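You operate a simulated robot arm through the tools that you are given. There is no shell and no other tool.

You run a simulated robot arm. Do the job below in one go: nothing can be reset, and whatever is moved stays where it is left.

## Task
Fill the small blue bowl at least half full of rice from the wooden tub.
Fine: use the cream paddle and lay it back, put the lid on again; the other bowl stays empty.

The check looks at the end state, three seconds after you hand in, the way a careful person would. Anything else that was tipped, shoved, dropped, spilled or broken makes it a failure. Lids that push on must go on centred and level and be pressed home; caps that screw on are set level and turned clockwise until they are tight.

## Robot
A 7-joint arm with a two-finger parallel gripper, fixed in place. Base frame: the origin is at the foot of the arm, x ahead of it, y to its left, z up; the work surface is at about z = 0. Lengths are in m, angles in degrees, forces in N, time in s.
With the tool pointing down near the work surface it reaches from about 0.24 to 0.62 m from the base axis. Its first joint turns from -66.0 to 66.0 degrees. Payload 2.6 kg.
Tool frame: the origin (TCP) lies between the finger pads and is the grasp point; the fingertips stand 0.03 m ahead of it; z points along the fingers, y is the line along which they close. The gripper opens to 0.094 m. The fingers are 0.028 m wide and 0.01 m thick; the gripper's body (0.05 by 0.096 m) begins 0.055 m behind the TCP.
Orientation is told as [roll, pitch, yaw] about the base's x, y, z axes, in that order, counted from this pose: with the fingers straight down and closing along the base's y, the tool's x points along the base's -x, its y along +y and its z along -z.

## Interface
- The arm moves only by the tool send_rows. Its argument "increments" is a list of rows, each a list of 3 entries, a list of its own where there are three numbers: the shift along the tool's x, y, z in units of 250 mm (1.0 is 250 mm), then the turn, a rotation vector about the tool's x, y, z in units of 45 degrees (1.0 is 45 degrees), then the gripper command, from -1 (shut) to 1 (fully open), values between in proportion. In form: [[[dx, dy, dz], [ax, ay, az], gripper], ...]. A call has 1 to 20 rows; each row is the pose to reach, as a shift and turn from the pose commanded when the call began, along the tool's axes at that moment. A call with a number of a shift or a turn outside -1 to 1 is refused whole. Each row takes 0.2 s and may step no farther than 0.05 m and 8.6 degrees from the row before; otherwise, or with a gripper value out of range, the whole call is refused. A pose out of reach is approached as far as the arm can. The call stops where the force on the tool passes 70 N (or 10 N more than at its start, if that is more) or the arm is blocked; 0.2 s more then pass. Each finger travels about 0.072 m/s and halts on what it meets, pressing with about 30 N; the grip force reading is that of the motor and also rises with nothing between the fingers. The clock runs only during rows and for 0.2 s after the last one: add rows that repeat a pose to give the fingers time. It gives the time, the measured TCP pose, the force on the tool (base axes), the opening and the grip force at its end, in the units of the frame above (readings bear some noise), with the torque about the TCP (base axes, N m) and any sound that the robot's microphone picked up.
- Cameras (640 x 400 px; columns grow to the right, rows downward): "scene" is fixed at [-0.0235, 0.4137, 0.5374]; the picture's right is [-0.99, 0.10, 0.00], its down [0.07, 0.64, -0.76] and it looks along [-0.08, -0.76, -0.65] (base axes); focal length 214 px, centre (320, 200). "wrist" rides on the gripper at [0.076, 0.014, -0.102] in the tool frame; the picture's right is [-0.18, 0.98, 0.00], its down [-0.75, -0.14, -0.64] and it looks along [-0.63, -0.12, 0.77] (tool axes); focal length 243 px, centre (320, 200). There is no depth. A picture from a camera that has moved, and an enlarged one, comes with that camera's place and axes in the base frame and with its lens. The place of the scene camera against the robot may be out by one fixed shift of up to 0.025 m in any direction.
- capture(camera): a new picture of that camera. No time passes.
- enlarge(camera, box): a new picture of the part [left, top, right, bottom] of that camera's present view, enlarged. No time passes.
- sign_off(): hands the job in; it is judged then, once.

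Places have to be worked out from the pictures, the camera data and where the tool is seen. Open the gripper and draw the arm clear of the work before you hand the job in, unless the task says otherwise.

The tools are called after ">>>" by a JSON object that holds its "op" and its "data". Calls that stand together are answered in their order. send_rows: Moves the arm, as the interface text tells. Its arguments: {"type":"object","properties":{"increments":{"type":"array"}},"required":["increments"]} The other tools are called the same way: capture (camera) takes a picture; enlarge (camera, box) takes an enlarged picture of a part of a camera's view; sign_off () hands the job in.

At the start:

```text
clock: 0.0
tool_pos: [0.3601, -0.0291, 0.363]
ee_rot: [0.0, 0.0, 0.0]
wrist_force: [-0.2, 0.1, -0.3]
moment: [-0.01, 0.01, 0.0]
opening: 0.094
gripper_force: 0.0
```

scene: 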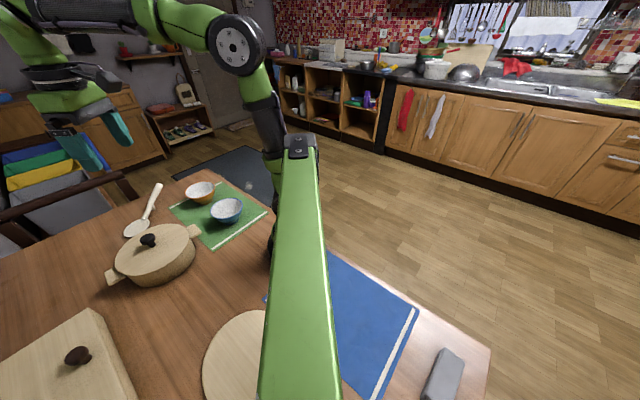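
wrist: 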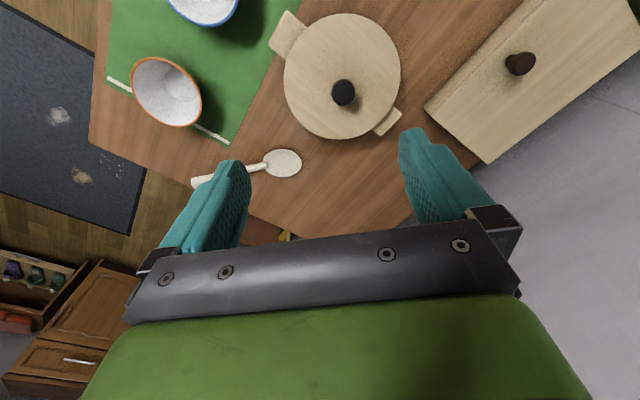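

I start by enlarging the views to see the tub, lid, paddle and bowls in detail.

>>> {"op": "enlarge", "data": {"camera": "scene", "box": [80, 160, 290, 300]}}

>>> {"op": "enlarge", "data": {"camera": "wrist", "box": [90, 0, 410, 200]}}

>>> {"op": "capture", "data": {"camera": "wrist"}}

```text
2.86 times, centred on (185, 230) of scene
camera zoom: at [-0.0235, 0.4137, 0.5374], right [-0.99, 0.1, 0.0], down [0.07, 0.64, -0.76], along [-0.08, -0.76, -0.65], focal length 613 px, centre (706, 114)
```

zoom: 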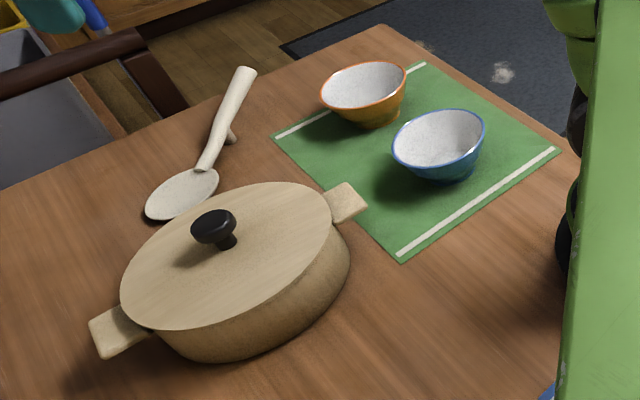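

```text
2.00 times, centred on (250, 100) of wrist
camera zoom: at [0.2845, -0.0152, 0.4655], right [0.18, 0.98, 0.0], down [0.75, -0.14, 0.64], along [0.63, -0.12, -0.77], focal length 485 px, centre (460, 400)
```

zoom: 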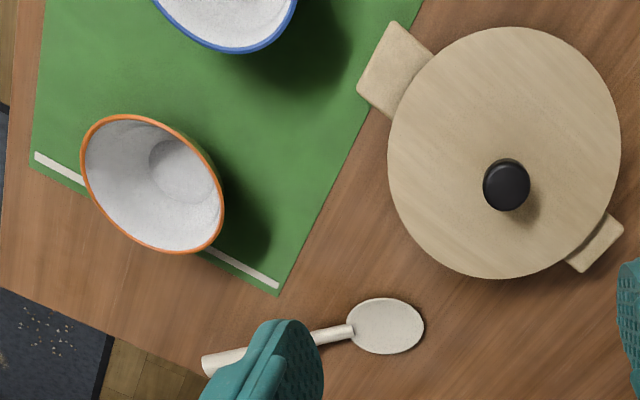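

```text
taken
camera wrist: at [0.2845, -0.0152, 0.4655], right [0.18, 0.98, 0.0], down [0.75, -0.14, 0.64], along [0.63, -0.12, -0.77], focal length 243 px, centre (320, 200)
```

wrist: 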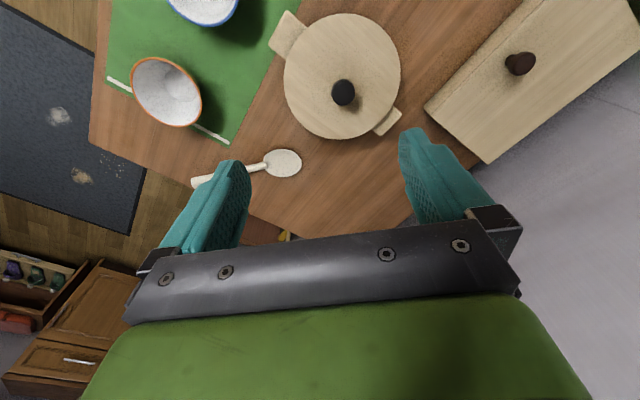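

The tub (round, two ears, black knob) sits near (0.39, 0.0), the paddle lies along -y near x=0.54, and the blue bowl is near (0.24, -0.15). I move the wrist camera back and to the right for a second viewpoint over bowls and paddle.

>>> {"op": "send_rows", "data": {"increments": [[[0.11, -0.12, 0], [0, 0, 0], 1], [[0.22, -0.24, 0], [0, 0, 0], 1], [[0.33, -0.36, 0], [0, 0, 0], 1], [[0.44, -0.484, 0], [0, 0, 0], 1], [[0.44, -0.484, 0], [0, 0, 0], 1]]}}

>>> {"op": "capture", "data": {"camera": "wrist"}}

>>> {"op": "capture", "data": {"camera": "scene"}}

```text
clock: 1.2
tool_pos: [0.2484, -0.1501, 0.3623]
ee_rot: [0.0, -0.1, 0.0]
wrist_force: [-0.1, -0.4, 0.8]
moment: [0.01, 0.01, 0.01]
opening: 0.094
gripper_force: 0.0
```

```text
taken
camera wrist: at [0.1728, -0.1368, 0.4655], right [0.18, 0.98, 0.0], down [0.75, -0.14, 0.64], along [0.63, -0.12, -0.77], focal length 243 px, centre (320, 200)
```

wrist: 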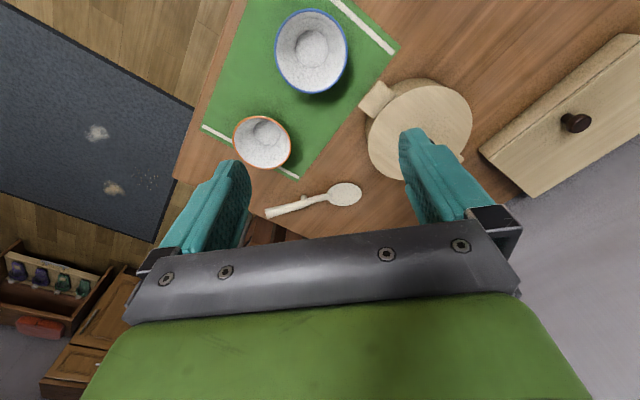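

```text
taken
```

scene: 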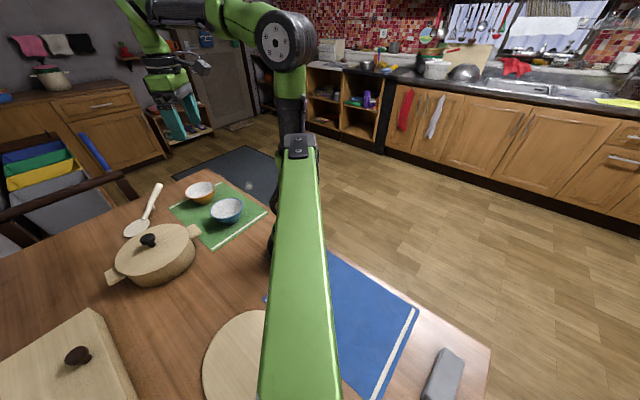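

The wrist camera now shows both bowls and the whole paddle; I enlarge those parts to measure them.

>>> {"op": "enlarge", "data": {"camera": "wrist", "box": [200, 0, 420, 138]}}

>>> {"op": "enlarge", "data": {"camera": "wrist", "box": [250, 150, 400, 244]}}

>>> {"op": "enlarge", "data": {"camera": "scene", "box": [100, 165, 260, 265]}}

>>> {"op": "enlarge", "data": {"camera": "scene", "box": [80, 210, 220, 298]}}

```text
2.90 times, centred on (310, 69) of wrist
camera zoom: at [0.1728, -0.1368, 0.4655], right [0.18, 0.98, 0.0], down [0.75, -0.14, 0.64], along [0.63, -0.12, -0.77], focal length 703 px, centre (349, 580)
```

zoom: 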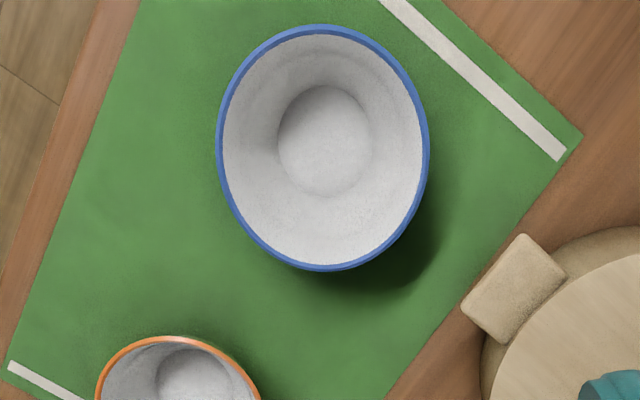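

```text
4.26 times, centred on (325, 197) of wrist
camera zoom: at [0.1728, -0.1368, 0.4655], right [0.18, 0.98, 0.0], down [0.75, -0.14, 0.64], along [0.63, -0.12, -0.77], focal length 1032 px, centre (299, 213)
```

zoom: 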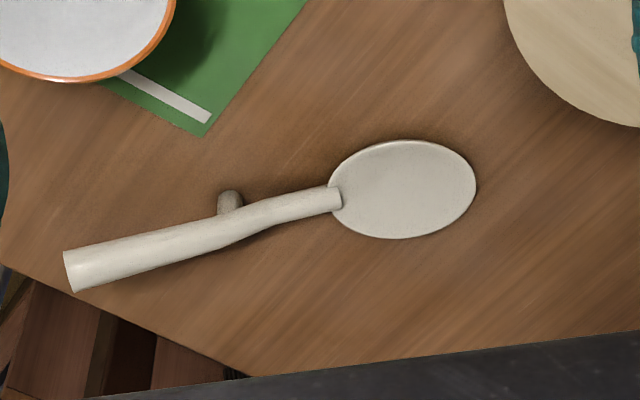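

```text
4.00 times, centred on (180, 215) of scene
camera zoom: at [-0.0235, 0.4137, 0.5374], right [-0.99, 0.1, 0.0], down [0.07, 0.64, -0.76], along [-0.08, -0.76, -0.65], focal length 858 px, centre (880, 140)
```

zoom: 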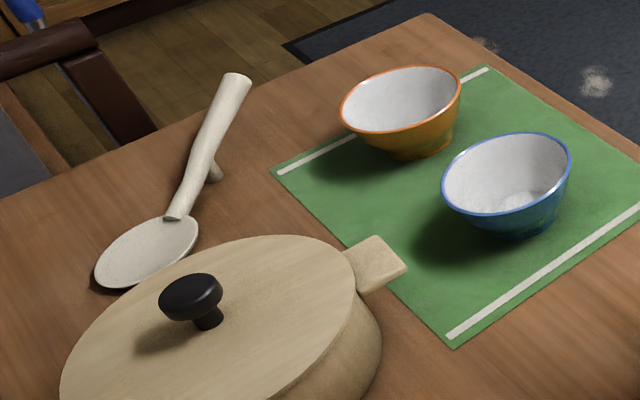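

```text
4.55 times, centred on (150, 254) of scene
camera zoom: at [-0.0235, 0.4137, 0.5374], right [-0.99, 0.1, 0.0], down [0.07, 0.64, -0.76], along [-0.08, -0.76, -0.65], focal length 975 px, centre (1093, -46)
```

zoom: 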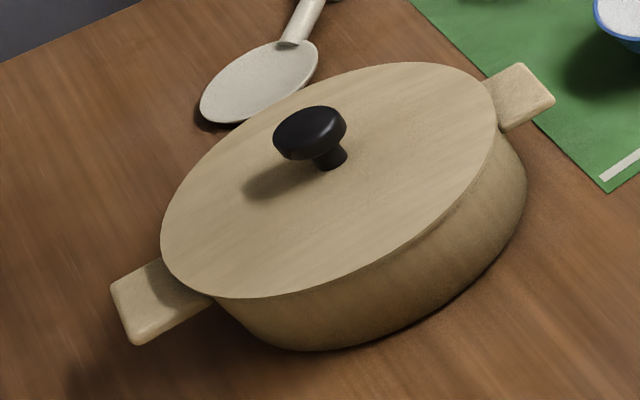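

The paddle has a leg under its sloping handle, so the handle end stands about 5 cm high. Next I shift left to view the tub lid and look for a free spot to set the lid down.

>>> {"op": "send_rows", "data": {"increments": [[[0, 0.17, 0], [0, 0, 0], 1], [[0, 0.34, 0], [0, 0, 0], 1], [[0, 0.51, 0], [0, 0, 0], 1], [[0, 0.68, 0], [0, 0, 0], 1], [[0, 0.68, 0], [0, 0, 0], 1]]}}

>>> {"op": "capture", "data": {"camera": "wrist"}}

>>> {"op": "enlarge", "data": {"camera": "wrist", "box": [200, 0, 440, 150]}}

>>> {"op": "capture", "data": {"camera": "scene"}}

```text
clock: 2.4
tool_pos: [0.2502, 0.0193, 0.3611]
ee_rot: [0.1, 0.0, -0.1]
wrist_force: [-0.5, 0.7, 0.4]
moment: [0.02, 0.01, 0.01]
opening: 0.0941
gripper_force: 0.1
```

```text
taken
camera wrist: at [0.1742, 0.0339, 0.4654], right [0.18, 0.98, 0.0], down [0.75, -0.14, 0.64], along [0.63, -0.12, -0.77], focal length 243 px, centre (320, 200)
```

wrist: 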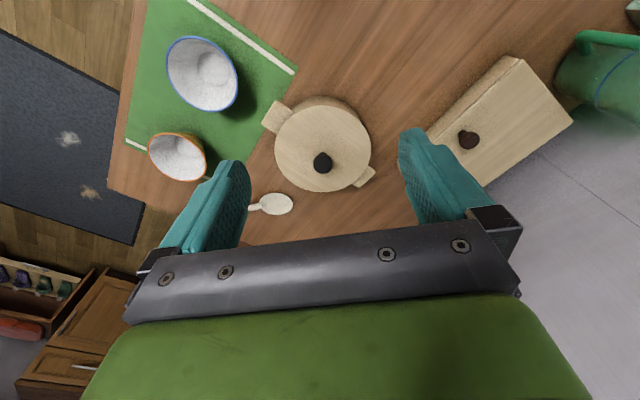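

```text
2.67 times, centred on (320, 75) of wrist
camera zoom: at [0.1742, 0.0339, 0.4654], right [0.18, 0.98, 0.0], down [0.75, -0.14, 0.64], along [0.63, -0.12, -0.77], focal length 647 px, centre (320, 533)
```

zoom: 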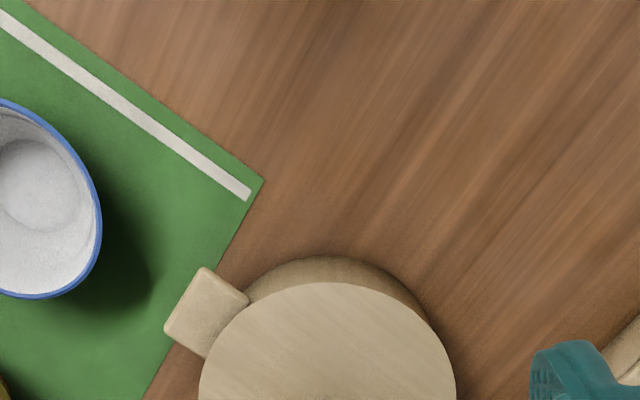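

```text
taken
```

scene: 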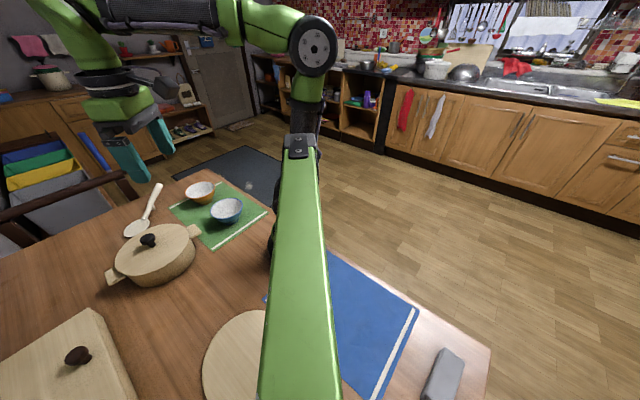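

The knob triangulates to about (0.396, -0.002), top near z=0.094, and the blue bowl rim centre to (0.231, -0.161, 0.055). Before lifting the lid I yaw the hand 90° to look at the free table area on the left, where the lid could be set down.

>>> {"op": "send_rows", "data": {"increments": [[[0, 0, 0], [0, 0, -0.18], 1], [[0, 0, 0], [0, 0, -0.36], 1], [[0, 0, 0], [0, 0, -0.54], 1], [[0, 0, 0], [0, 0, -0.72], 1], [[0, 0, 0], [0, 0, -0.9], 1], [[0, 0, 0], [0, 0, -1.0], 1]]}}

>>> {"op": "send_rows", "data": {"increments": [[[0, 0, 0], [0, 0, -0.18], 1], [[0, 0, 0], [0, 0, -0.36], 1], [[0, 0, 0], [0, 0, -0.54], 1], [[0, 0, 0], [0, 0, -0.72], 1], [[0, 0, 0], [0, 0, -0.9], 1], [[0, 0, 0], [0, 0, -1.0], 1]]}}

>>> {"op": "capture", "data": {"camera": "wrist"}}

```text
clock: 3.8
tool_pos: [0.2504, 0.0197, 0.3616]
ee_rot: [0.0, 0.0, 45.2]
wrist_force: [-0.4, 0.4, 0.1]
moment: [0.01, 0.02, 0.03]
opening: 0.0939
gripper_force: 0.1
```

```text
clock: 5.2
tool_pos: [0.2501, 0.0194, 0.3621]
ee_rot: [0.0, 0.0, 90.1]
wrist_force: [0.3, 0.1, 1.1]
moment: [0.02, 0.02, -0.02]
opening: 0.0938
gripper_force: 0.1
```

```text
taken
camera wrist: at [0.2366, -0.0568, 0.4653], right [-0.98, 0.18, 0.0], down [0.14, 0.75, 0.64], along [0.12, 0.63, -0.77], focal length 243 px, centre (320, 200)
```

wrist: 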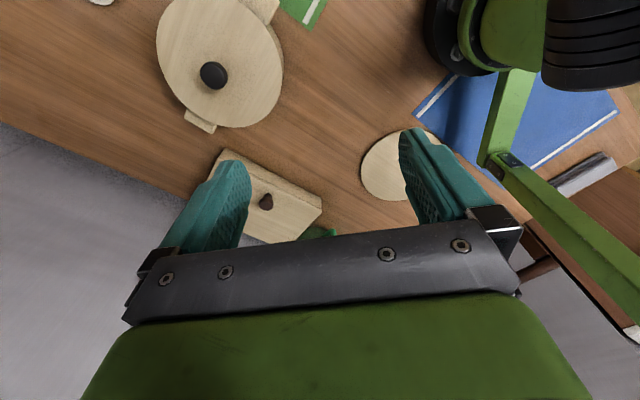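

The board's nearest edge is around (0.20, 0.27)/(0.13, 0.175), so the lid fits on bare wood around (0.26, 0.133), clear of tub, box and board. I now move over the knob at a safe height to refine its position.

>>> {"op": "send_rows", "data": {"increments": [[[0.0155, -0.117, 0.1136], [0, 0, 0], 1], [[0.031, -0.234, 0.2272], [0, 0, 0], 1], [[0.0466, -0.3514, 0.3408], [0, 0, 0], 1], [[0.062, -0.4685, 0.4544], [0, 0, 0], 1], [[0.0776, -0.5856, 0.568], [0, 0, 0], 1], [[0.0776, -0.5856, 0.568], [0, 0, 0], 1]]}}

>>> {"op": "capture", "data": {"camera": "wrist"}}

>>> {"op": "enlarge", "data": {"camera": "scene", "box": [80, 180, 240, 280]}}

```text
clock: 6.6
tool_pos: [0.3979, 0.0001, 0.2184]
ee_rot: [0.0, 0.0, 90.0]
wrist_force: [0.0, 1.0, 0.1]
moment: [-0.02, 0.01, -0.01]
opening: 0.094
gripper_force: 0.1
```

```text
taken
camera wrist: at [0.3839, -0.0761, 0.322], right [-0.98, 0.18, 0.0], down [0.14, 0.75, 0.64], along [0.12, 0.63, -0.77], focal length 243 px, centre (320, 200)
```

wrist: 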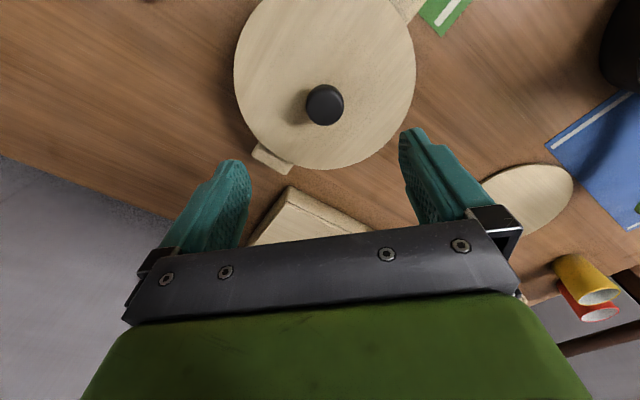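

```text
4.00 times, centred on (160, 230) of scene
camera zoom: at [-0.0235, 0.4137, 0.5374], right [-0.99, 0.1, 0.0], down [0.07, 0.64, -0.76], along [-0.08, -0.76, -0.65], focal length 858 px, centre (960, 80)
```

zoom: 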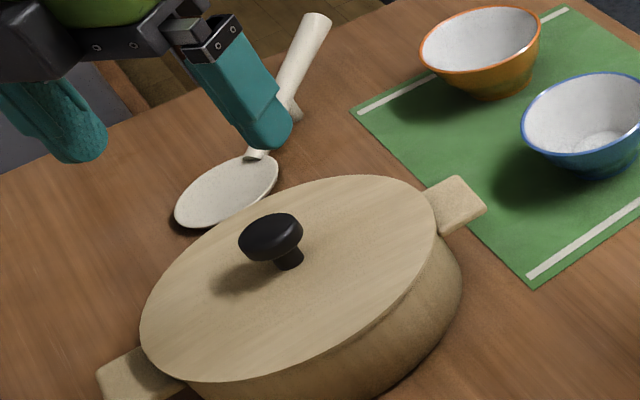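

Across views the knob settles at about (0.3935, -0.001) with its cap near z=0.10 and the lid surface near z=0.07. I descend to TCP z≈0.12 with open fingers, then check before going lower.

>>> {"op": "send_rows", "data": {"increments": [[[0.0064, 0.012, 0.12], [0, 0, 0], 1], [[0.0064, 0.012, 0.24], [0, 0, 0], 1], [[0.0064, 0.012, 0.34], [0, 0, 0], 1], [[0.0064, 0.012, 0.404], [0, 0, 0], 1], [[0.0064, 0.012, 0.404], [0, 0, 0], 1]]}}

>>> {"op": "capture", "data": {"camera": "wrist"}}

>>> {"op": "enlarge", "data": {"camera": "scene", "box": [80, 180, 240, 280]}}

```text
clock: 7.8
tool_pos: [0.3937, -0.001, 0.1187]
ee_rot: [-0.1, 0.0, 90.1]
wrist_force: [-0.5, 0.4, -0.3]
moment: [-0.01, -0.01, 0.0]
opening: 0.0941
gripper_force: 0.0
```

```text
taken
camera wrist: at [0.3802, -0.0772, 0.2224], right [-0.98, 0.18, 0.0], down [0.14, 0.75, 0.64], along [0.12, 0.63, -0.77], focal length 243 px, centre (320, 200)
```

wrist: 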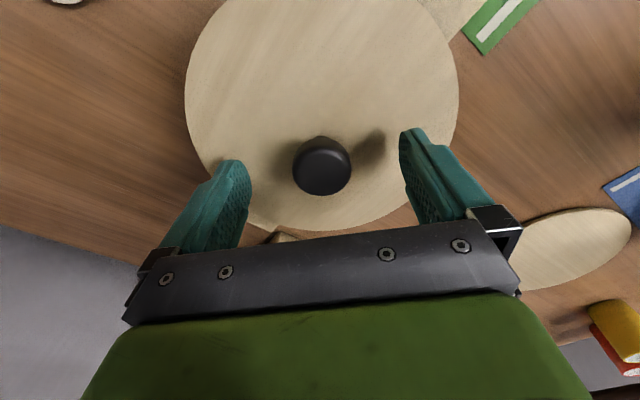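

```text
4.00 times, centred on (160, 230) of scene
camera zoom: at [-0.0235, 0.4137, 0.5374], right [-0.99, 0.1, 0.0], down [0.07, 0.64, -0.76], along [-0.08, -0.76, -0.65], focal length 858 px, centre (960, 80)
```

zoom: 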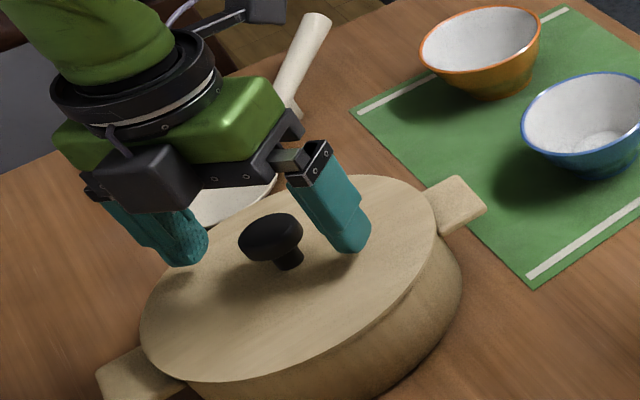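

The knob centroid projects exactly below the TCP at (0.3936, -0.001, 0.098). I lower another 11 mm and close the fingers on the cap.

>>> {"op": "send_rows", "data": {"increments": [[[0, 0, 0.024], [0, 0, 0], 1], [[0, 0, 0.044], [0, 0, 0], 1], [[0, 0, 0.044], [0, 0, 0], 0.5], [[0, 0, 0.044], [0, 0, 0], 0], [[0, 0, 0.044], [0, 0, 0], -0.3], [[0, 0, 0.044], [0, 0, 0], -0.6], [[0, 0, 0.044], [0, 0, 0], -1], [[0, 0, 0.044], [0, 0, 0], -1]]}}

>>> {"op": "capture", "data": {"camera": "wrist"}}

>>> {"op": "enlarge", "data": {"camera": "scene", "box": [80, 180, 240, 280]}}

```text
clock: 9.6
tool_pos: [0.3958, -0.0019, 0.1082]
ee_rot: [-0.1, 0.0, 90.1]
wrist_force: [0.5, 0.9, 0.4]
moment: [-0.01, 0.0, -0.01]
opening: 0.0329
gripper_force: 30.2
```

```text
taken
camera wrist: at [0.3808, -0.0773, 0.212], right [-0.98, 0.18, 0.0], down [0.14, 0.75, 0.64], along [0.12, 0.63, -0.77], focal length 243 px, centre (320, 200)
```

wrist: 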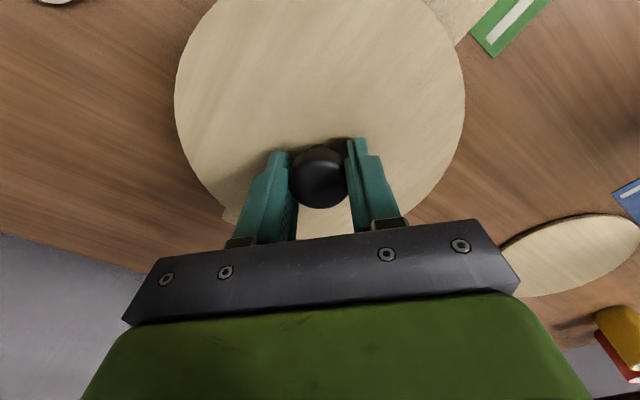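

```text
4.00 times, centred on (160, 230) of scene
camera zoom: at [-0.0235, 0.4137, 0.5374], right [-0.99, 0.1, 0.0], down [0.07, 0.64, -0.76], along [-0.08, -0.76, -0.65], focal length 858 px, centre (960, 80)
```

zoom: 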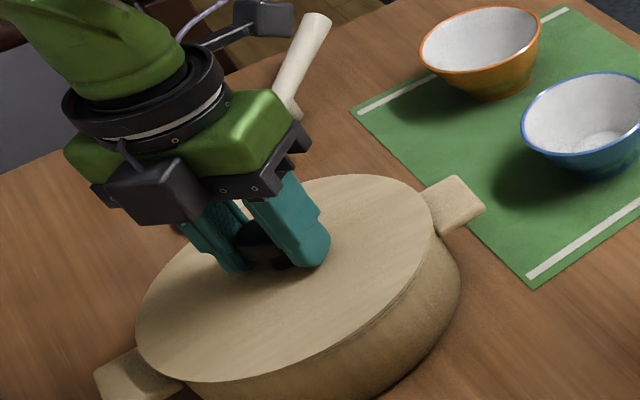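

The cap is gripped at 33 mm opening with 30 N. I lift slowly and watch force and the lid.

>>> {"op": "send_rows", "data": {"increments": [[[0, 0, -0.02], [0, 0, 0], -1], [[0, 0, -0.04], [0, 0, 0], -1], [[0, 0, -0.06], [0, 0, 0], -1], [[0, 0, -0.08], [0, 0, 0], -1], [[0, 0, -0.08], [0, 0, 0], -1]]}}

>>> {"op": "enlarge", "data": {"camera": "scene", "box": [80, 180, 240, 280]}}

```text
clock: 10.8
tool_pos: [0.3941, -0.0013, 0.1283]
ee_rot: [0.1, 0.1, 89.9]
wrist_force: [-0.7, 0.5, -1.0]
moment: [-0.01, -0.01, 0.01]
opening: 0.033
gripper_force: 29.7
```

```text
4.00 times, centred on (160, 230) of scene
camera zoom: at [-0.0235, 0.4137, 0.5374], right [-0.99, 0.1, 0.0], down [0.07, 0.64, -0.76], along [-0.08, -0.76, -0.65], focal length 858 px, centre (960, 80)
```

zoom: 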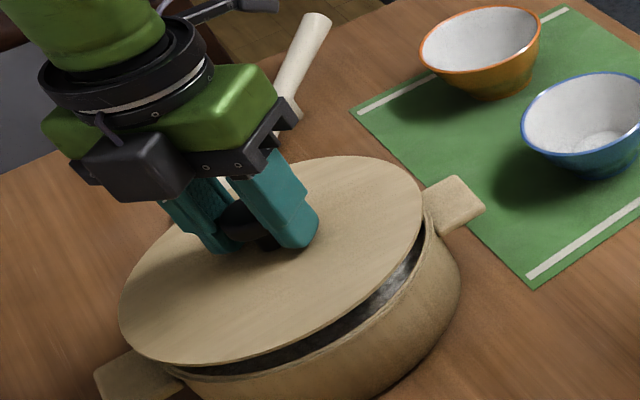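

The lid came off level with little force. I raise it to about z=0.22 and look into the tub.

>>> {"op": "send_rows", "data": {"increments": [[[0, 0, -0.08], [0, 0, 0], -1], [[0, 0, -0.18], [0, 0, 0], -1], [[0, 0, -0.28], [0, 0, 0], -1], [[0, 0, -0.36], [0, 0, 0], -1], [[0, 0, -0.36], [0, 0, 0], -1]]}}

>>> {"op": "enlarge", "data": {"camera": "scene", "box": [60, 150, 260, 275]}}

>>> {"op": "capture", "data": {"camera": "wrist"}}

```text
clock: 12.0
tool_pos: [0.3929, -0.0008, 0.2181]
ee_rot: [-0.1, 0.0, 90.0]
wrist_force: [0.7, 0.0, -1.3]
moment: [-0.02, 0.01, -0.02]
opening: 0.0327
gripper_force: 30.0
```

```text
3.20 times, centred on (160, 212) of scene
camera zoom: at [-0.0235, 0.4137, 0.5374], right [-0.99, 0.1, 0.0], down [0.07, 0.64, -0.76], along [-0.08, -0.76, -0.65], focal length 686 px, centre (832, 160)
```

zoom: 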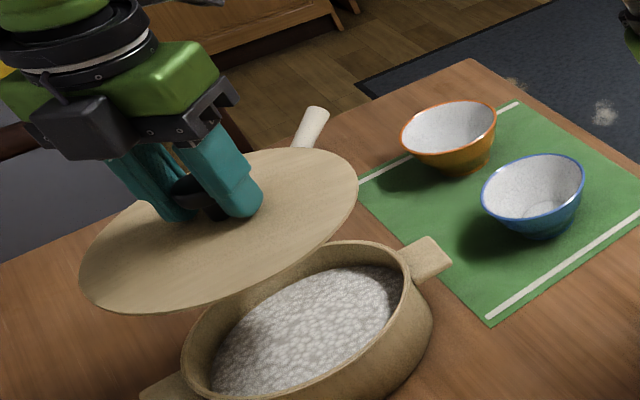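

```text
taken
camera wrist: at [0.3796, -0.0776, 0.3218], right [-0.98, 0.18, 0.0], down [0.14, 0.75, 0.64], along [0.12, 0.63, -0.77], focal length 243 px, centre (320, 200)
```

wrist: 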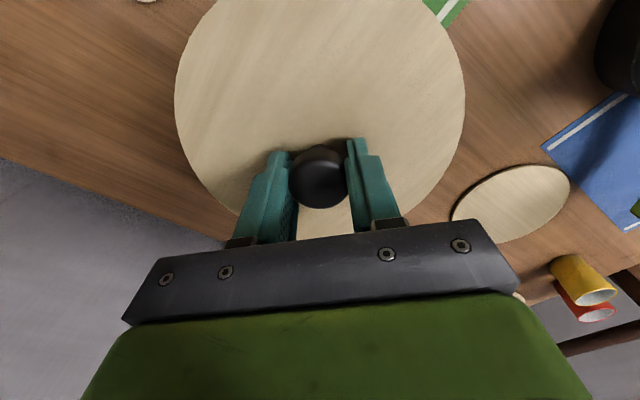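

Rice sits roughly 2 cm below the rim. I carry the lid level to above (0.26, 0.133) on the bare wood.

>>> {"op": "send_rows", "data": {"increments": [[[-0.107, 0.107, 0], [0, 0, 0], -1], [[-0.214, 0.214, 0], [0, 0, 0], -1], [[-0.321, 0.321, 0], [0, 0, 0], -1], [[-0.428, 0.428, 0], [0, 0, 0], -1], [[-0.536, 0.534, 0], [0, 0, 0], -1], [[-0.536, 0.534, 0.15], [0, 0, 0], -1], [[-0.536, 0.534, 0.3], [0, 0, 0], -1], [[-0.536, 0.534, 0.44], [0, 0, 0], -1], [[-0.536, 0.534, 0.44], [0, 0, 0], -1]]}}

>>> {"op": "capture", "data": {"camera": "scene"}}

>>> {"op": "capture", "data": {"camera": "wrist"}}

```text
clock: 14.0
tool_pos: [0.2581, 0.1325, 0.1084]
ee_rot: [0.0, 0.0, 90.0]
wrist_force: [0.1, -0.3, -2.0]
moment: [0.01, -0.01, -0.01]
opening: 0.0329
gripper_force: 29.6
```

```text
taken
```

scene: 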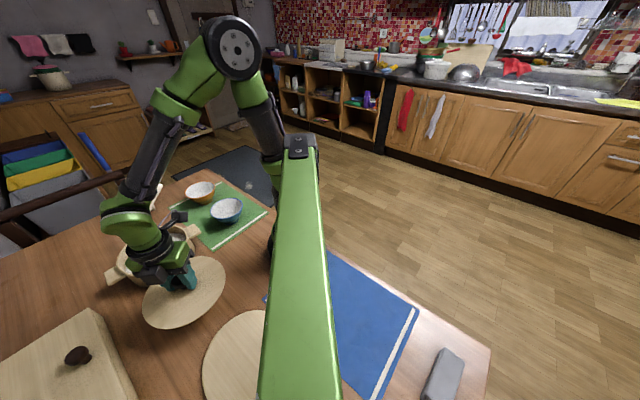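

```text
taken
camera wrist: at [0.2462, 0.0565, 0.2115], right [-0.98, 0.18, 0.0], down [0.14, 0.75, 0.64], along [0.12, 0.63, -0.77], focal length 243 px, centre (320, 200)
```

wrist: 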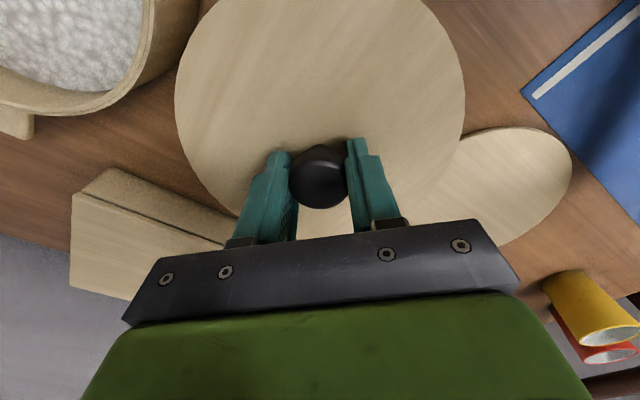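

The lid is above the chosen spot with about 2 cm clearance to board, tub and box. I lower it gently toward the table.

>>> {"op": "send_rows", "data": {"increments": [[[0, 0, 0.08], [0, 0, 0], -1], [[0, 0, 0.16], [0, 0, 0], -1], [[0, 0, 0.18], [0, 0, 0], -1], [[0, 0, 0.18], [0, 0, 0], -1]]}}

>>> {"op": "enlarge", "data": {"camera": "scene", "box": [100, 200, 280, 312]}}

```text
clock: 15.0
tool_pos: [0.2599, 0.1323, 0.0616]
ee_rot: [0.1, 0.0, 90.1]
wrist_force: [-0.4, -0.8, -1.8]
moment: [0.02, 0.0, -0.01]
opening: 0.0329
gripper_force: 29.8
```

```text
3.56 times, centred on (190, 256) of scene
camera zoom: at [-0.0235, 0.4137, 0.5374], right [-0.99, 0.1, 0.0], down [0.07, 0.64, -0.76], along [-0.08, -0.76, -0.65], focal length 763 px, centre (782, 1)
```

zoom: 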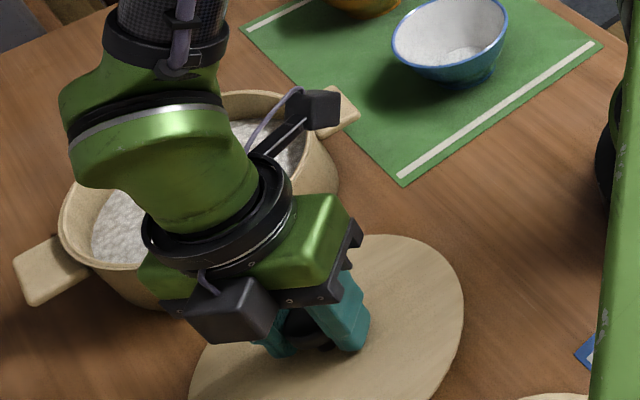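

Still hanging free (force about -1.8 N). I keep lowering in small steps and watch for contact.

>>> {"op": "send_rows", "data": {"increments": [[[0, 0, 0.01], [0, 0, 0], -1], [[0, 0, 0.02], [0, 0, 0], -1], [[0, 0, 0.03], [0, 0, 0], -1], [[0, 0, 0.03], [0, 0, 0], -1]]}}

>>> {"op": "send_rows", "data": {"increments": [[[0, 0, 0.008], [0, 0, 0], -1], [[0, 0, 0.016], [0, 0, 0], -1], [[0, 0, 0.016], [0, 0, 0], -1]]}}

```text
clock: 16.0
tool_pos: [0.2581, 0.1336, 0.0549]
ee_rot: [-0.1, 0.0, 90.0]
wrist_force: [0.8, -0.2, -1.0]
moment: [-0.02, -0.01, -0.01]
opening: 0.033
gripper_force: 29.9
```

```text
clock: 16.8
tool_pos: [0.2605, 0.1323, 0.0521]
ee_rot: [-0.1, 0.0, 90.0]
wrist_force: [0.8, 0.2, -0.9]
moment: [-0.01, 0.02, 0.03]
opening: 0.0329
gripper_force: 29.8
```

No contact yet at TCP z=0.052. I check the shadow in the picture and continue stepping down.

>>> {"op": "send_rows", "data": {"increments": [[[0, 0, 0.008], [0, 0, 0], -1], [[0, 0, 0.016], [0, 0, 0], -1], [[0, 0, 0.016], [0, 0, 0], -1]]}}

>>> {"op": "enlarge", "data": {"camera": "scene", "box": [130, 240, 250, 340]}}

```text
clock: 17.6
tool_pos: [0.2603, 0.1325, 0.0468]
ee_rot: [0.0, 0.0, 90.1]
wrist_force: [-8.7, -2.0, 28.1]
moment: [-0.04, 0.31, -0.13]
opening: 0.0329
gripper_force: 30.2
```

```text
4.00 times, centred on (190, 290) of scene
camera zoom: at [-0.0236, 0.4136, 0.5374], right [-0.99, 0.1, 0.0], down [0.07, 0.64, -0.76], along [-0.08, -0.76, -0.65], focal length 858 px, centre (840, -160)
```

zoom: 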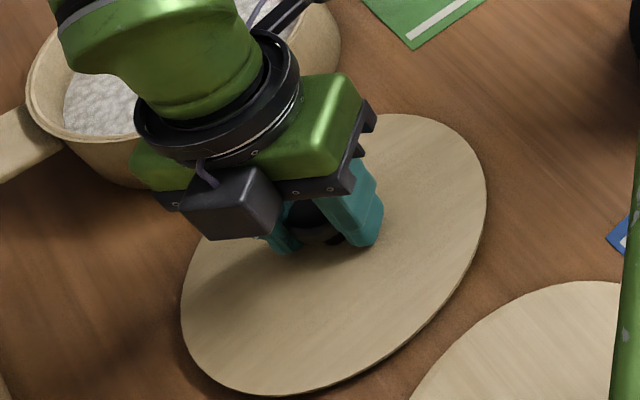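

The lid touched down (28 N at TCP z≈0.047), lying flat. I ease up 1 mm, open the fingers, and rise straight up.

>>> {"op": "send_rows", "data": {"increments": [[[0, 0, -0.004], [0, 0, 0], -1], [[0, 0, -0.005], [0, 0, 0], -0.2], [[0, 0, -0.005], [0, 0, 0], 0.2], [[0, 0, -0.005], [0, 0, 0], 0.6], [[0, 0, -0.005], [0, 0, 0], 1], [[0, 0, -0.005], [0, 0, 0], 1]]}}

>>> {"op": "send_rows", "data": {"increments": [[[0, 0, -0.04], [0, 0, 0], 1], [[0, 0, -0.16], [0, 0, 0], 1], [[0, 0, -0.32], [0, 0, 0], 1], [[0, 0, -0.5], [0, 0, 0], 1], [[0, 0, -0.7], [0, 0, 0], 1], [[0, 0, -0.9], [0, 0, 0], 1], [[0, 0, -0.9], [0, 0, 0], 1]]}}

>>> {"op": "capture", "data": {"camera": "wrist"}}

>>> {"op": "capture", "data": {"camera": "scene"}}

```text
clock: 19.0
tool_pos: [0.2607, 0.1324, 0.0479]
ee_rot: [0.0, -0.1, 90.1]
wrist_force: [-0.5, -0.2, 0.1]
moment: [0.02, 0.02, -0.01]
opening: 0.0942
gripper_force: 0.1
```

```text
clock: 20.6
tool_pos: [0.2608, 0.1343, 0.2743]
ee_rot: [0.0, 0.1, 90.1]
wrist_force: [0.2, -0.9, 0.0]
moment: [-0.03, -0.01, -0.01]
opening: 0.094
gripper_force: 0.3
```

```text
taken
camera wrist: at [0.247, 0.0571, 0.3775], right [-0.98, 0.18, 0.0], down [0.14, 0.75, 0.64], along [0.12, 0.63, -0.77], focal length 243 px, centre (320, 200)
```

wrist: 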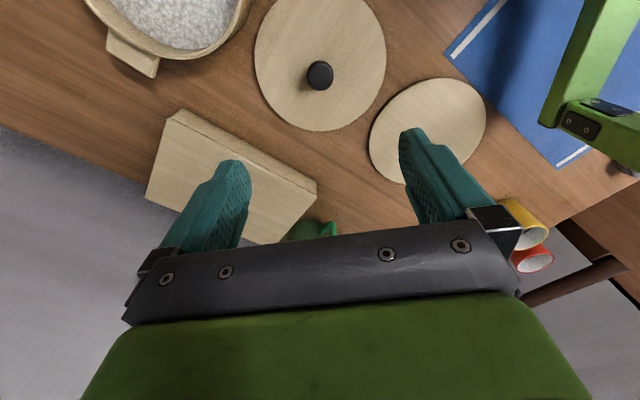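

```text
taken
```

scene: 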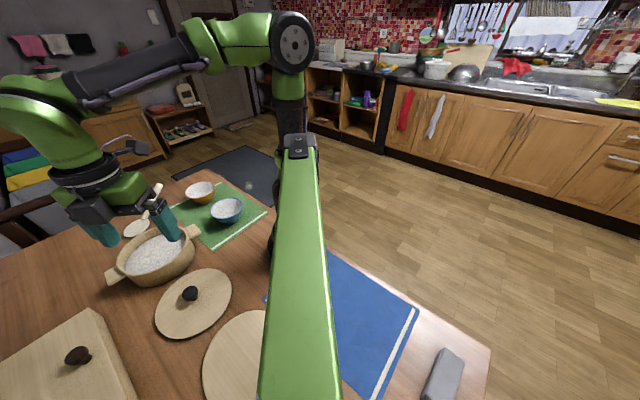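

The lid rests flat with its knob at about (0.261, 0.133). Now I travel at height toward the paddle handle to measure it closely.

>>> {"op": "send_rows", "data": {"increments": [[[0.152, -0.096, 0], [0, 0, 0], 1], [[0.304, -0.192, 0], [0, 0, 0], 1], [[0.456, -0.288, 0], [0, 0, 0], 1], [[0.608, -0.384, 0], [0, 0, 0], 1], [[0.76, -0.48, 0], [0, 0, 0], 1]]}}

>>> {"op": "send_rows", "data": {"increments": [[[0.152, -0.096, 0], [0, 0, 0], 1], [[0.304, -0.192, 0], [0, 0, 0], 1], [[0.456, -0.288, 0], [0, 0, 0], 1], [[0.608, -0.384, 0], [0, 0, 0], 1], [[0.76, -0.48, 0], [0, 0, 0], 1], [[0.76, -0.48, 0], [0, 0, 0], 1]]}}

>>> {"op": "capture", "data": {"camera": "wrist"}}

>>> {"op": "capture", "data": {"camera": "scene"}}

```text
clock: 21.8
tool_pos: [0.3807, -0.0588, 0.2739]
ee_rot: [0.1, 0.0, 90.1]
wrist_force: [0.4, 0.1, 0.0]
moment: [-0.03, 0.01, -0.01]
opening: 0.0941
gripper_force: 0.0
```

```text
clock: 23.2
tool_pos: [0.5, -0.2487, 0.2736]
ee_rot: [0.0, -0.1, 90.0]
wrist_force: [0.7, 0.4, -0.2]
moment: [-0.01, -0.01, 0.0]
opening: 0.0941
gripper_force: 0.0
```

```text
taken
camera wrist: at [0.4868, -0.3253, 0.3771], right [-0.98, 0.18, 0.0], down [0.14, 0.75, 0.64], along [0.12, 0.63, -0.77], focal length 243 px, centre (320, 200)
```

wrist: 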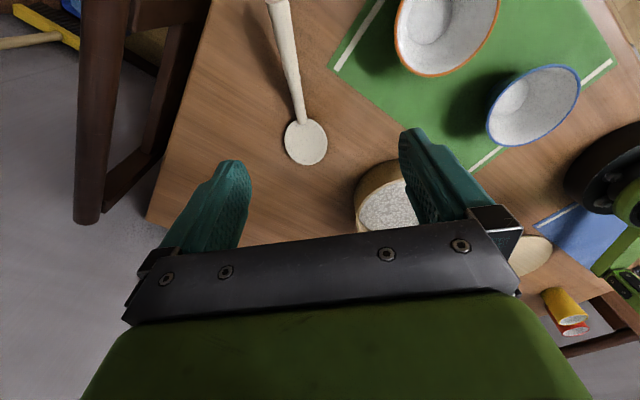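

```text
taken
```

scene: 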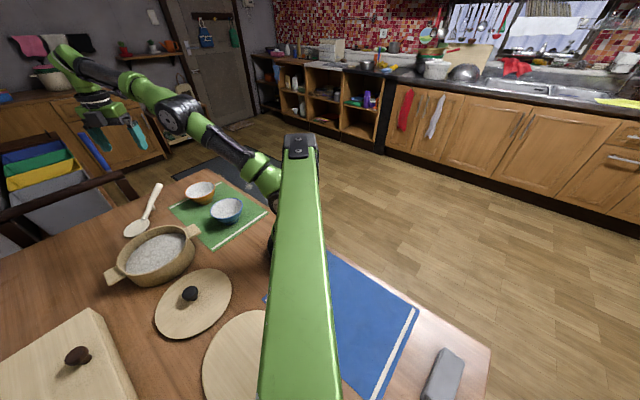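

>>> {"op": "enlarge", "data": {"camera": "wrist", "box": [220, 0, 380, 175]}}

>>> {"op": "enlarge", "data": {"camera": "scene", "box": [110, 175, 190, 245]}}

>>> {"op": "enlarge", "data": {"camera": "scene", "box": [95, 215, 215, 295]}}

```text
2.29 times, centred on (300, 88) of wrist
camera zoom: at [0.4868, -0.3253, 0.3771], right [-0.98, 0.18, 0.0], down [0.14, 0.75, 0.64], along [0.12, 0.63, -0.77], focal length 555 px, centre (366, 457)
```

zoom: 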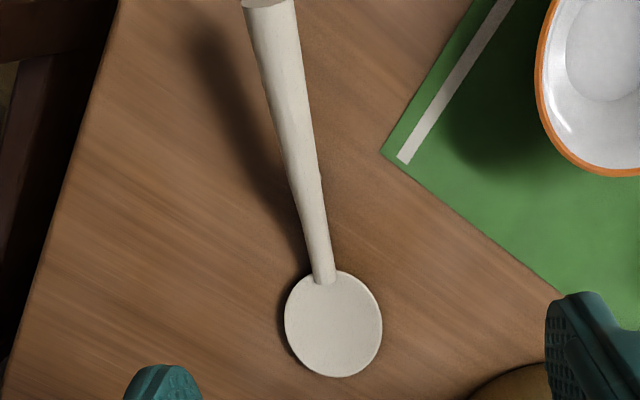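

```text
5.71 times, centred on (150, 210) of scene
camera zoom: at [-0.0235, 0.4137, 0.5374], right [-0.99, 0.1, 0.0], down [0.07, 0.64, -0.76], along [-0.08, -0.76, -0.65], focal length 1226 px, centre (1291, 143)
```

zoom: 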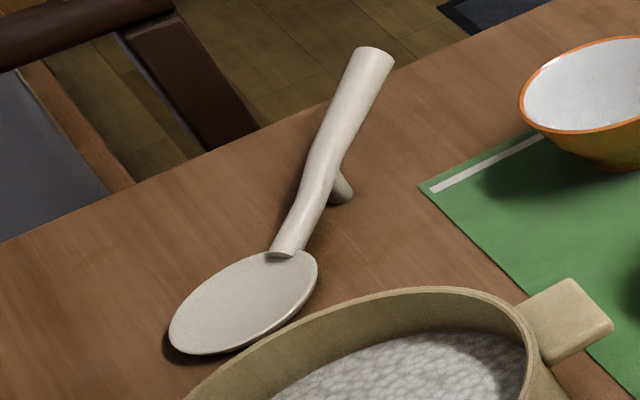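

```text
5.00 times, centred on (155, 255) of scene
camera zoom: at [-0.0235, 0.4137, 0.5374], right [-0.99, 0.1, 0.0], down [0.07, 0.64, -0.76], along [-0.08, -0.76, -0.65], focal length 1072 px, centre (1145, -75)
```

zoom: 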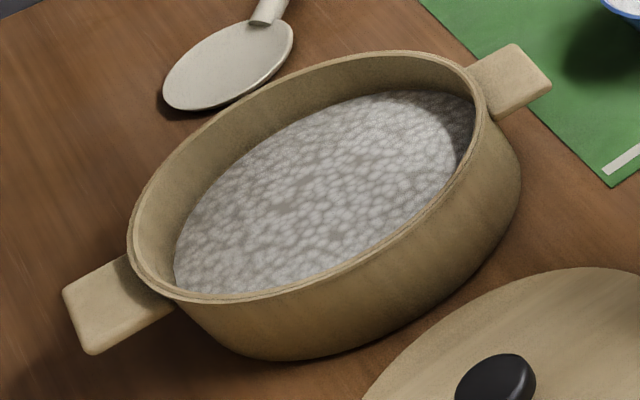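

The handle's free part runs from about (0.5412,-0.182) to its end at (0.531,-0.329, z≈0.05), about 19 mm thick, with the leg near y=-0.243. I move above a grip point at (0.535, -0.268), turn 4° to line up with the handle, and lower to z≈0.12 for a check.

>>> {"op": "send_rows", "data": {"increments": [[[0.02, -0.035, 0.12], [0, 0, 0.022], 1], [[0.041, -0.069, 0.24], [0, 0, 0.044], 1], [[0.062, -0.104, 0.36], [0, 0, 0.066], 1], [[0.082, -0.138, 0.48], [0, 0, 0.089], 1], [[0.082, -0.138, 0.6], [0, 0, 0.089], 1], [[0.082, -0.138, 0.6], [0, 0, 0.089], 1]]}}

>>> {"op": "capture", "data": {"camera": "wrist"}}

>>> {"op": "enlarge", "data": {"camera": "scene", "box": [90, 140, 210, 245]}}

```text
clock: 24.6
tool_pos: [0.5359, -0.2677, 0.1243]
ee_rot: [0.1, 0.0, 86.1]
wrist_force: [-0.2, 0.6, 0.0]
moment: [-0.01, -0.01, -0.03]
opening: 0.094
gripper_force: 0.0
```

```text
taken
camera wrist: at [0.516, -0.3432, 0.2265], right [-0.97, 0.25, 0.0], down [0.19, 0.74, 0.64], along [0.16, 0.62, -0.77], focal length 243 px, centre (320, 200)
```

wrist: 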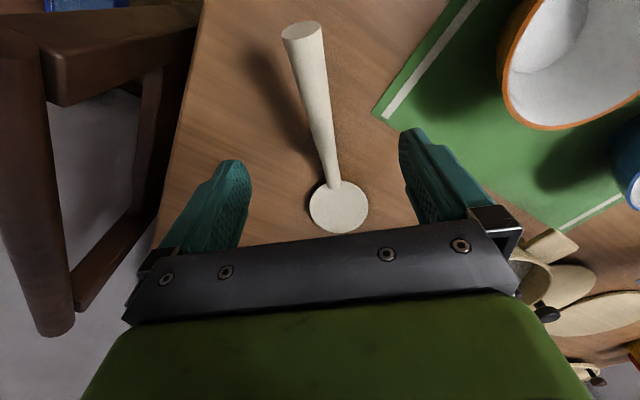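

```text
3.81 times, centred on (150, 192) of scene
camera zoom: at [-0.0235, 0.4137, 0.5374], right [-0.99, 0.1, 0.0], down [0.07, 0.64, -0.76], along [-0.08, -0.76, -0.65], focal length 817 px, centre (968, 229)
```

zoom: 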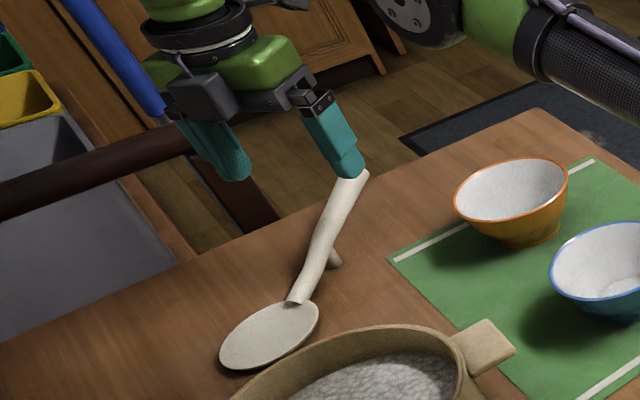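

The handle line checks out (x≈0.535 at y=-0.268) and is centred between the fingers. I descend to TCP z≈0.042 and close on it.

>>> {"op": "send_rows", "data": {"increments": [[[0, 0, 0.14], [0, 0, 0], 1], [[0, 0, 0.25], [0, 0, 0], 1], [[0, 0, 0.3], [0, 0, 0], 1], [[0, 0, 0.326], [0, 0, 0], 1], [[0, 0, 0.326], [0, 0, 0], 1]]}}

>>> {"op": "enlarge", "data": {"camera": "scene", "box": [90, 140, 210, 245]}}

>>> {"op": "capture", "data": {"camera": "wrist"}}

```text
clock: 25.8
tool_pos: [0.5342, -0.2675, 0.0429]
ee_rot: [0.0, 0.0, 86.0]
wrist_force: [-0.4, -0.1, -0.2]
moment: [0.01, -0.01, 0.02]
opening: 0.0941
gripper_force: 0.0
```

```text
3.81 times, centred on (150, 192) of scene
camera zoom: at [-0.0235, 0.4137, 0.5374], right [-0.99, 0.1, 0.0], down [0.07, 0.64, -0.76], along [-0.08, -0.76, -0.65], focal length 817 px, centre (968, 229)
```

zoom: 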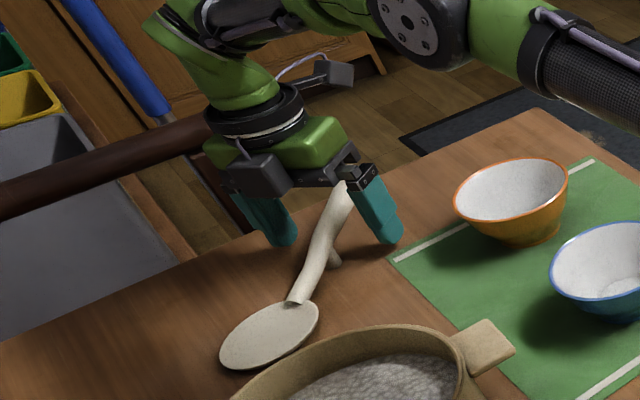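

```text
taken
camera wrist: at [0.5151, -0.3428, 0.1453], right [-0.97, 0.25, 0.0], down [0.19, 0.74, 0.64], along [0.16, 0.62, -0.77], focal length 243 px, centre (320, 200)
```

wrist: 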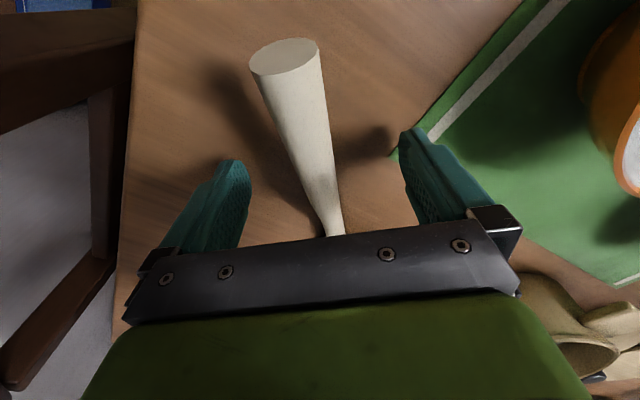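

The handle sits between the fingers. I close the gripper.

>>> {"op": "send_rows", "data": {"increments": [[[0, 0, 0], [0, 0, 0], 0.5], [[0, 0, 0], [0, 0, 0], 0], [[0, 0, 0], [0, 0, 0], -0.4], [[0, 0, 0], [0, 0, 0], -0.7], [[0, 0, 0], [0, 0, 0], -1], [[0, 0, 0], [0, 0, 0], -1]]}}

>>> {"op": "enlarge", "data": {"camera": "scene", "box": [90, 140, 210, 245]}}

>>> {"op": "capture", "data": {"camera": "wrist"}}

```text
clock: 27.2
tool_pos: [0.5352, -0.2677, 0.0416]
ee_rot: [0.0, -0.1, 85.9]
wrist_force: [0.0, 0.2, 0.7]
moment: [0.02, 0.04, 0.05]
opening: 0.0253
gripper_force: 30.5
```

```text
3.81 times, centred on (150, 192) of scene
camera zoom: at [-0.0235, 0.4137, 0.5374], right [-0.99, 0.1, 0.0], down [0.07, 0.64, -0.76], along [-0.08, -0.76, -0.65], focal length 817 px, centre (968, 229)
```

zoom: 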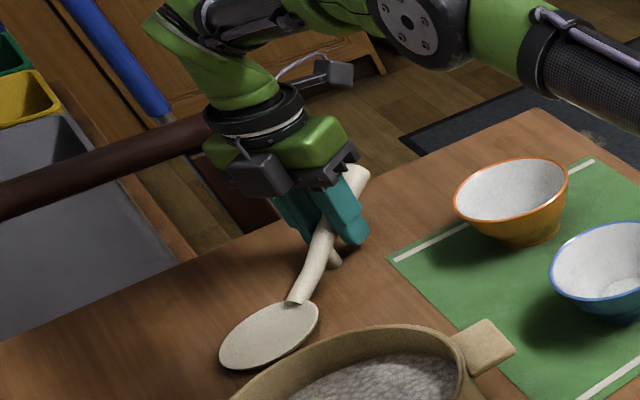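

```text
taken
camera wrist: at [0.5151, -0.3429, 0.1457], right [-0.97, 0.25, 0.0], down [0.19, 0.74, 0.64], along [0.16, 0.62, -0.77], focal length 243 px, centre (320, 200)
```

wrist: 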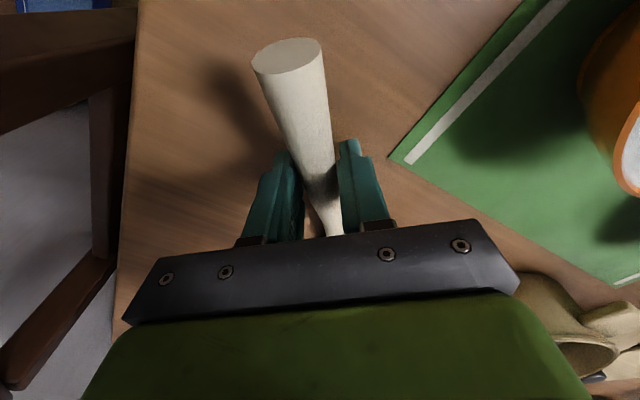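

Gripped at 25 mm opening, paddle hardly moved; release pose to remember is (0.535, -0.268, 0.042) yaw 86°. I lift and check how the paddle hangs.

>>> {"op": "send_rows", "data": {"increments": [[[0, 0, -0.05], [0, 0, 0], -1], [[0, 0, -0.15], [0, 0, 0], -1], [[0, 0, -0.3], [0, 0, 0], -1], [[0, 0, -0.45], [0, 0, 0], -1], [[0, 0, -0.6], [0, 0, 0], -1], [[0, 0, -0.6], [0, 0, 0], -1]]}}

>>> {"op": "enlarge", "data": {"camera": "scene", "box": [70, 110, 230, 245]}}

>>> {"op": "capture", "data": {"camera": "wrist"}}

```text
clock: 28.6
tool_pos: [0.535, -0.2647, 0.1916]
ee_rot: [-0.2, 0.1, 86.1]
wrist_force: [-0.1, 0.0, -0.8]
moment: [-0.03, -0.01, -0.01]
opening: 0.0254
gripper_force: 30.0
```

```text
2.96 times, centred on (150, 178) of scene
camera zoom: at [-0.0235, 0.4137, 0.5374], right [-0.99, 0.1, 0.0], down [0.07, 0.64, -0.76], along [-0.08, -0.76, -0.65], focal length 636 px, centre (824, 267)
```

zoom: 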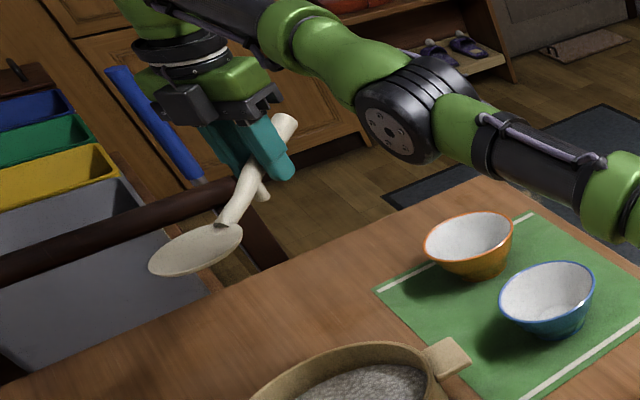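

```text
taken
camera wrist: at [0.5159, -0.3407, 0.2955], right [-0.97, 0.25, 0.0], down [0.19, 0.74, 0.64], along [0.16, 0.62, -0.77], focal length 243 px, centre (320, 200)
```

wrist: 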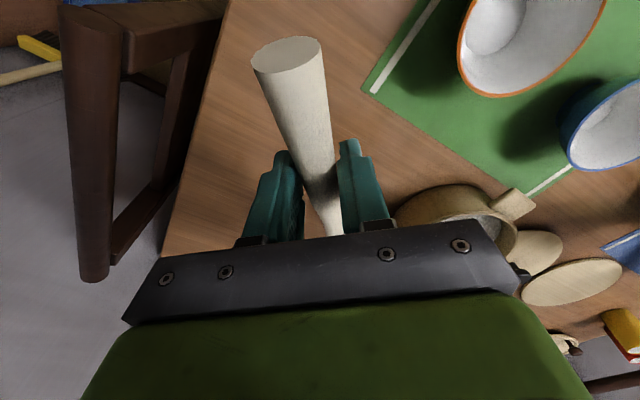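

The paddle is held firmly and level. I carry it over the tub's near side at z≈0.25 (blade above the tub), turning to yaw 90°.

>>> {"op": "send_rows", "data": {"increments": [[[-0.1, 0.12, -0.232], [0, 0, -0.02], -1], [[-0.2, 0.24, -0.232], [0, 0, -0.04], -1], [[-0.3, 0.36, -0.232], [0, 0, -0.06], -1], [[-0.41, 0.48, -0.232], [0, 0, -0.08], -1], [[-0.512, 0.597, -0.232], [0, 0, -0.089], -1], [[-0.512, 0.597, -0.232], [0, 0, -0.089], -1]]}}

>>> {"op": "capture", "data": {"camera": "wrist"}}

>>> {"op": "capture", "data": {"camera": "scene"}}

>>> {"op": "enlarge", "data": {"camera": "scene", "box": [80, 160, 240, 290]}}

```text
refused: row 1 steps farther than a row can; nothing moved
```

```text
taken
camera wrist: at [0.5159, -0.3407, 0.2955], right [-0.97, 0.25, 0.0], down [0.19, 0.74, 0.64], along [0.16, 0.62, -0.77], focal length 243 px, centre (320, 200)
```

wrist: 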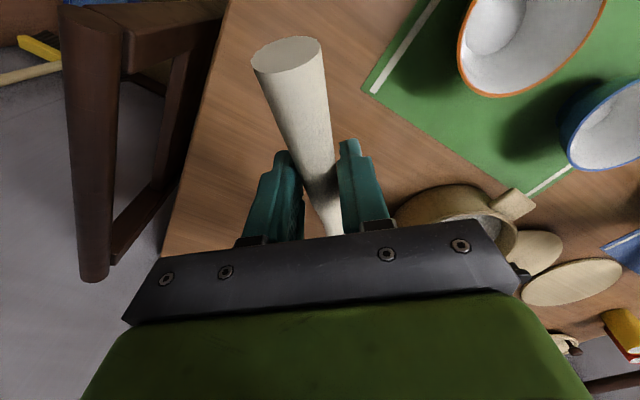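

```text
taken
```

scene: 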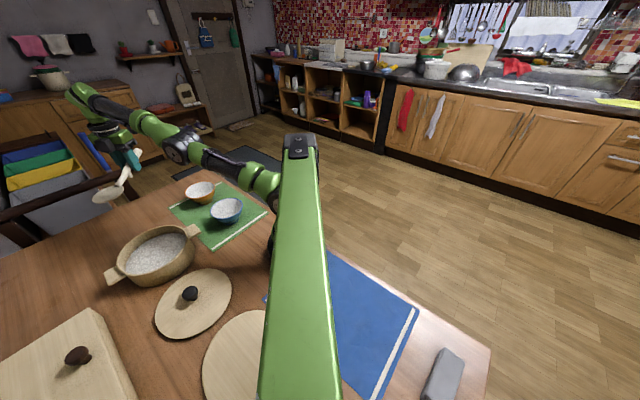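

```text
3.08 times, centred on (160, 225) of scene
camera zoom: at [-0.0235, 0.4137, 0.5374], right [-0.99, 0.1, 0.0], down [0.07, 0.64, -0.76], along [-0.08, -0.76, -0.65], focal length 660 px, centre (812, 123)
```

zoom: 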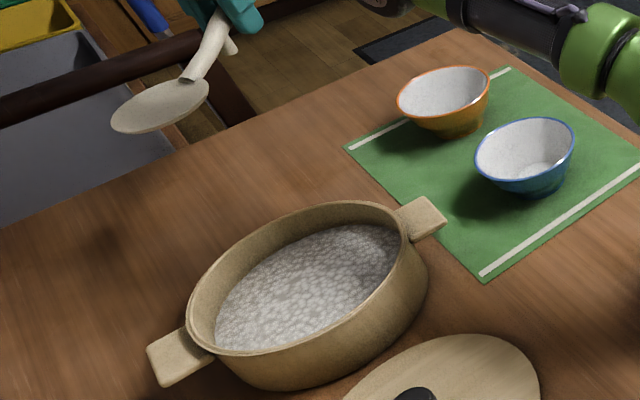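

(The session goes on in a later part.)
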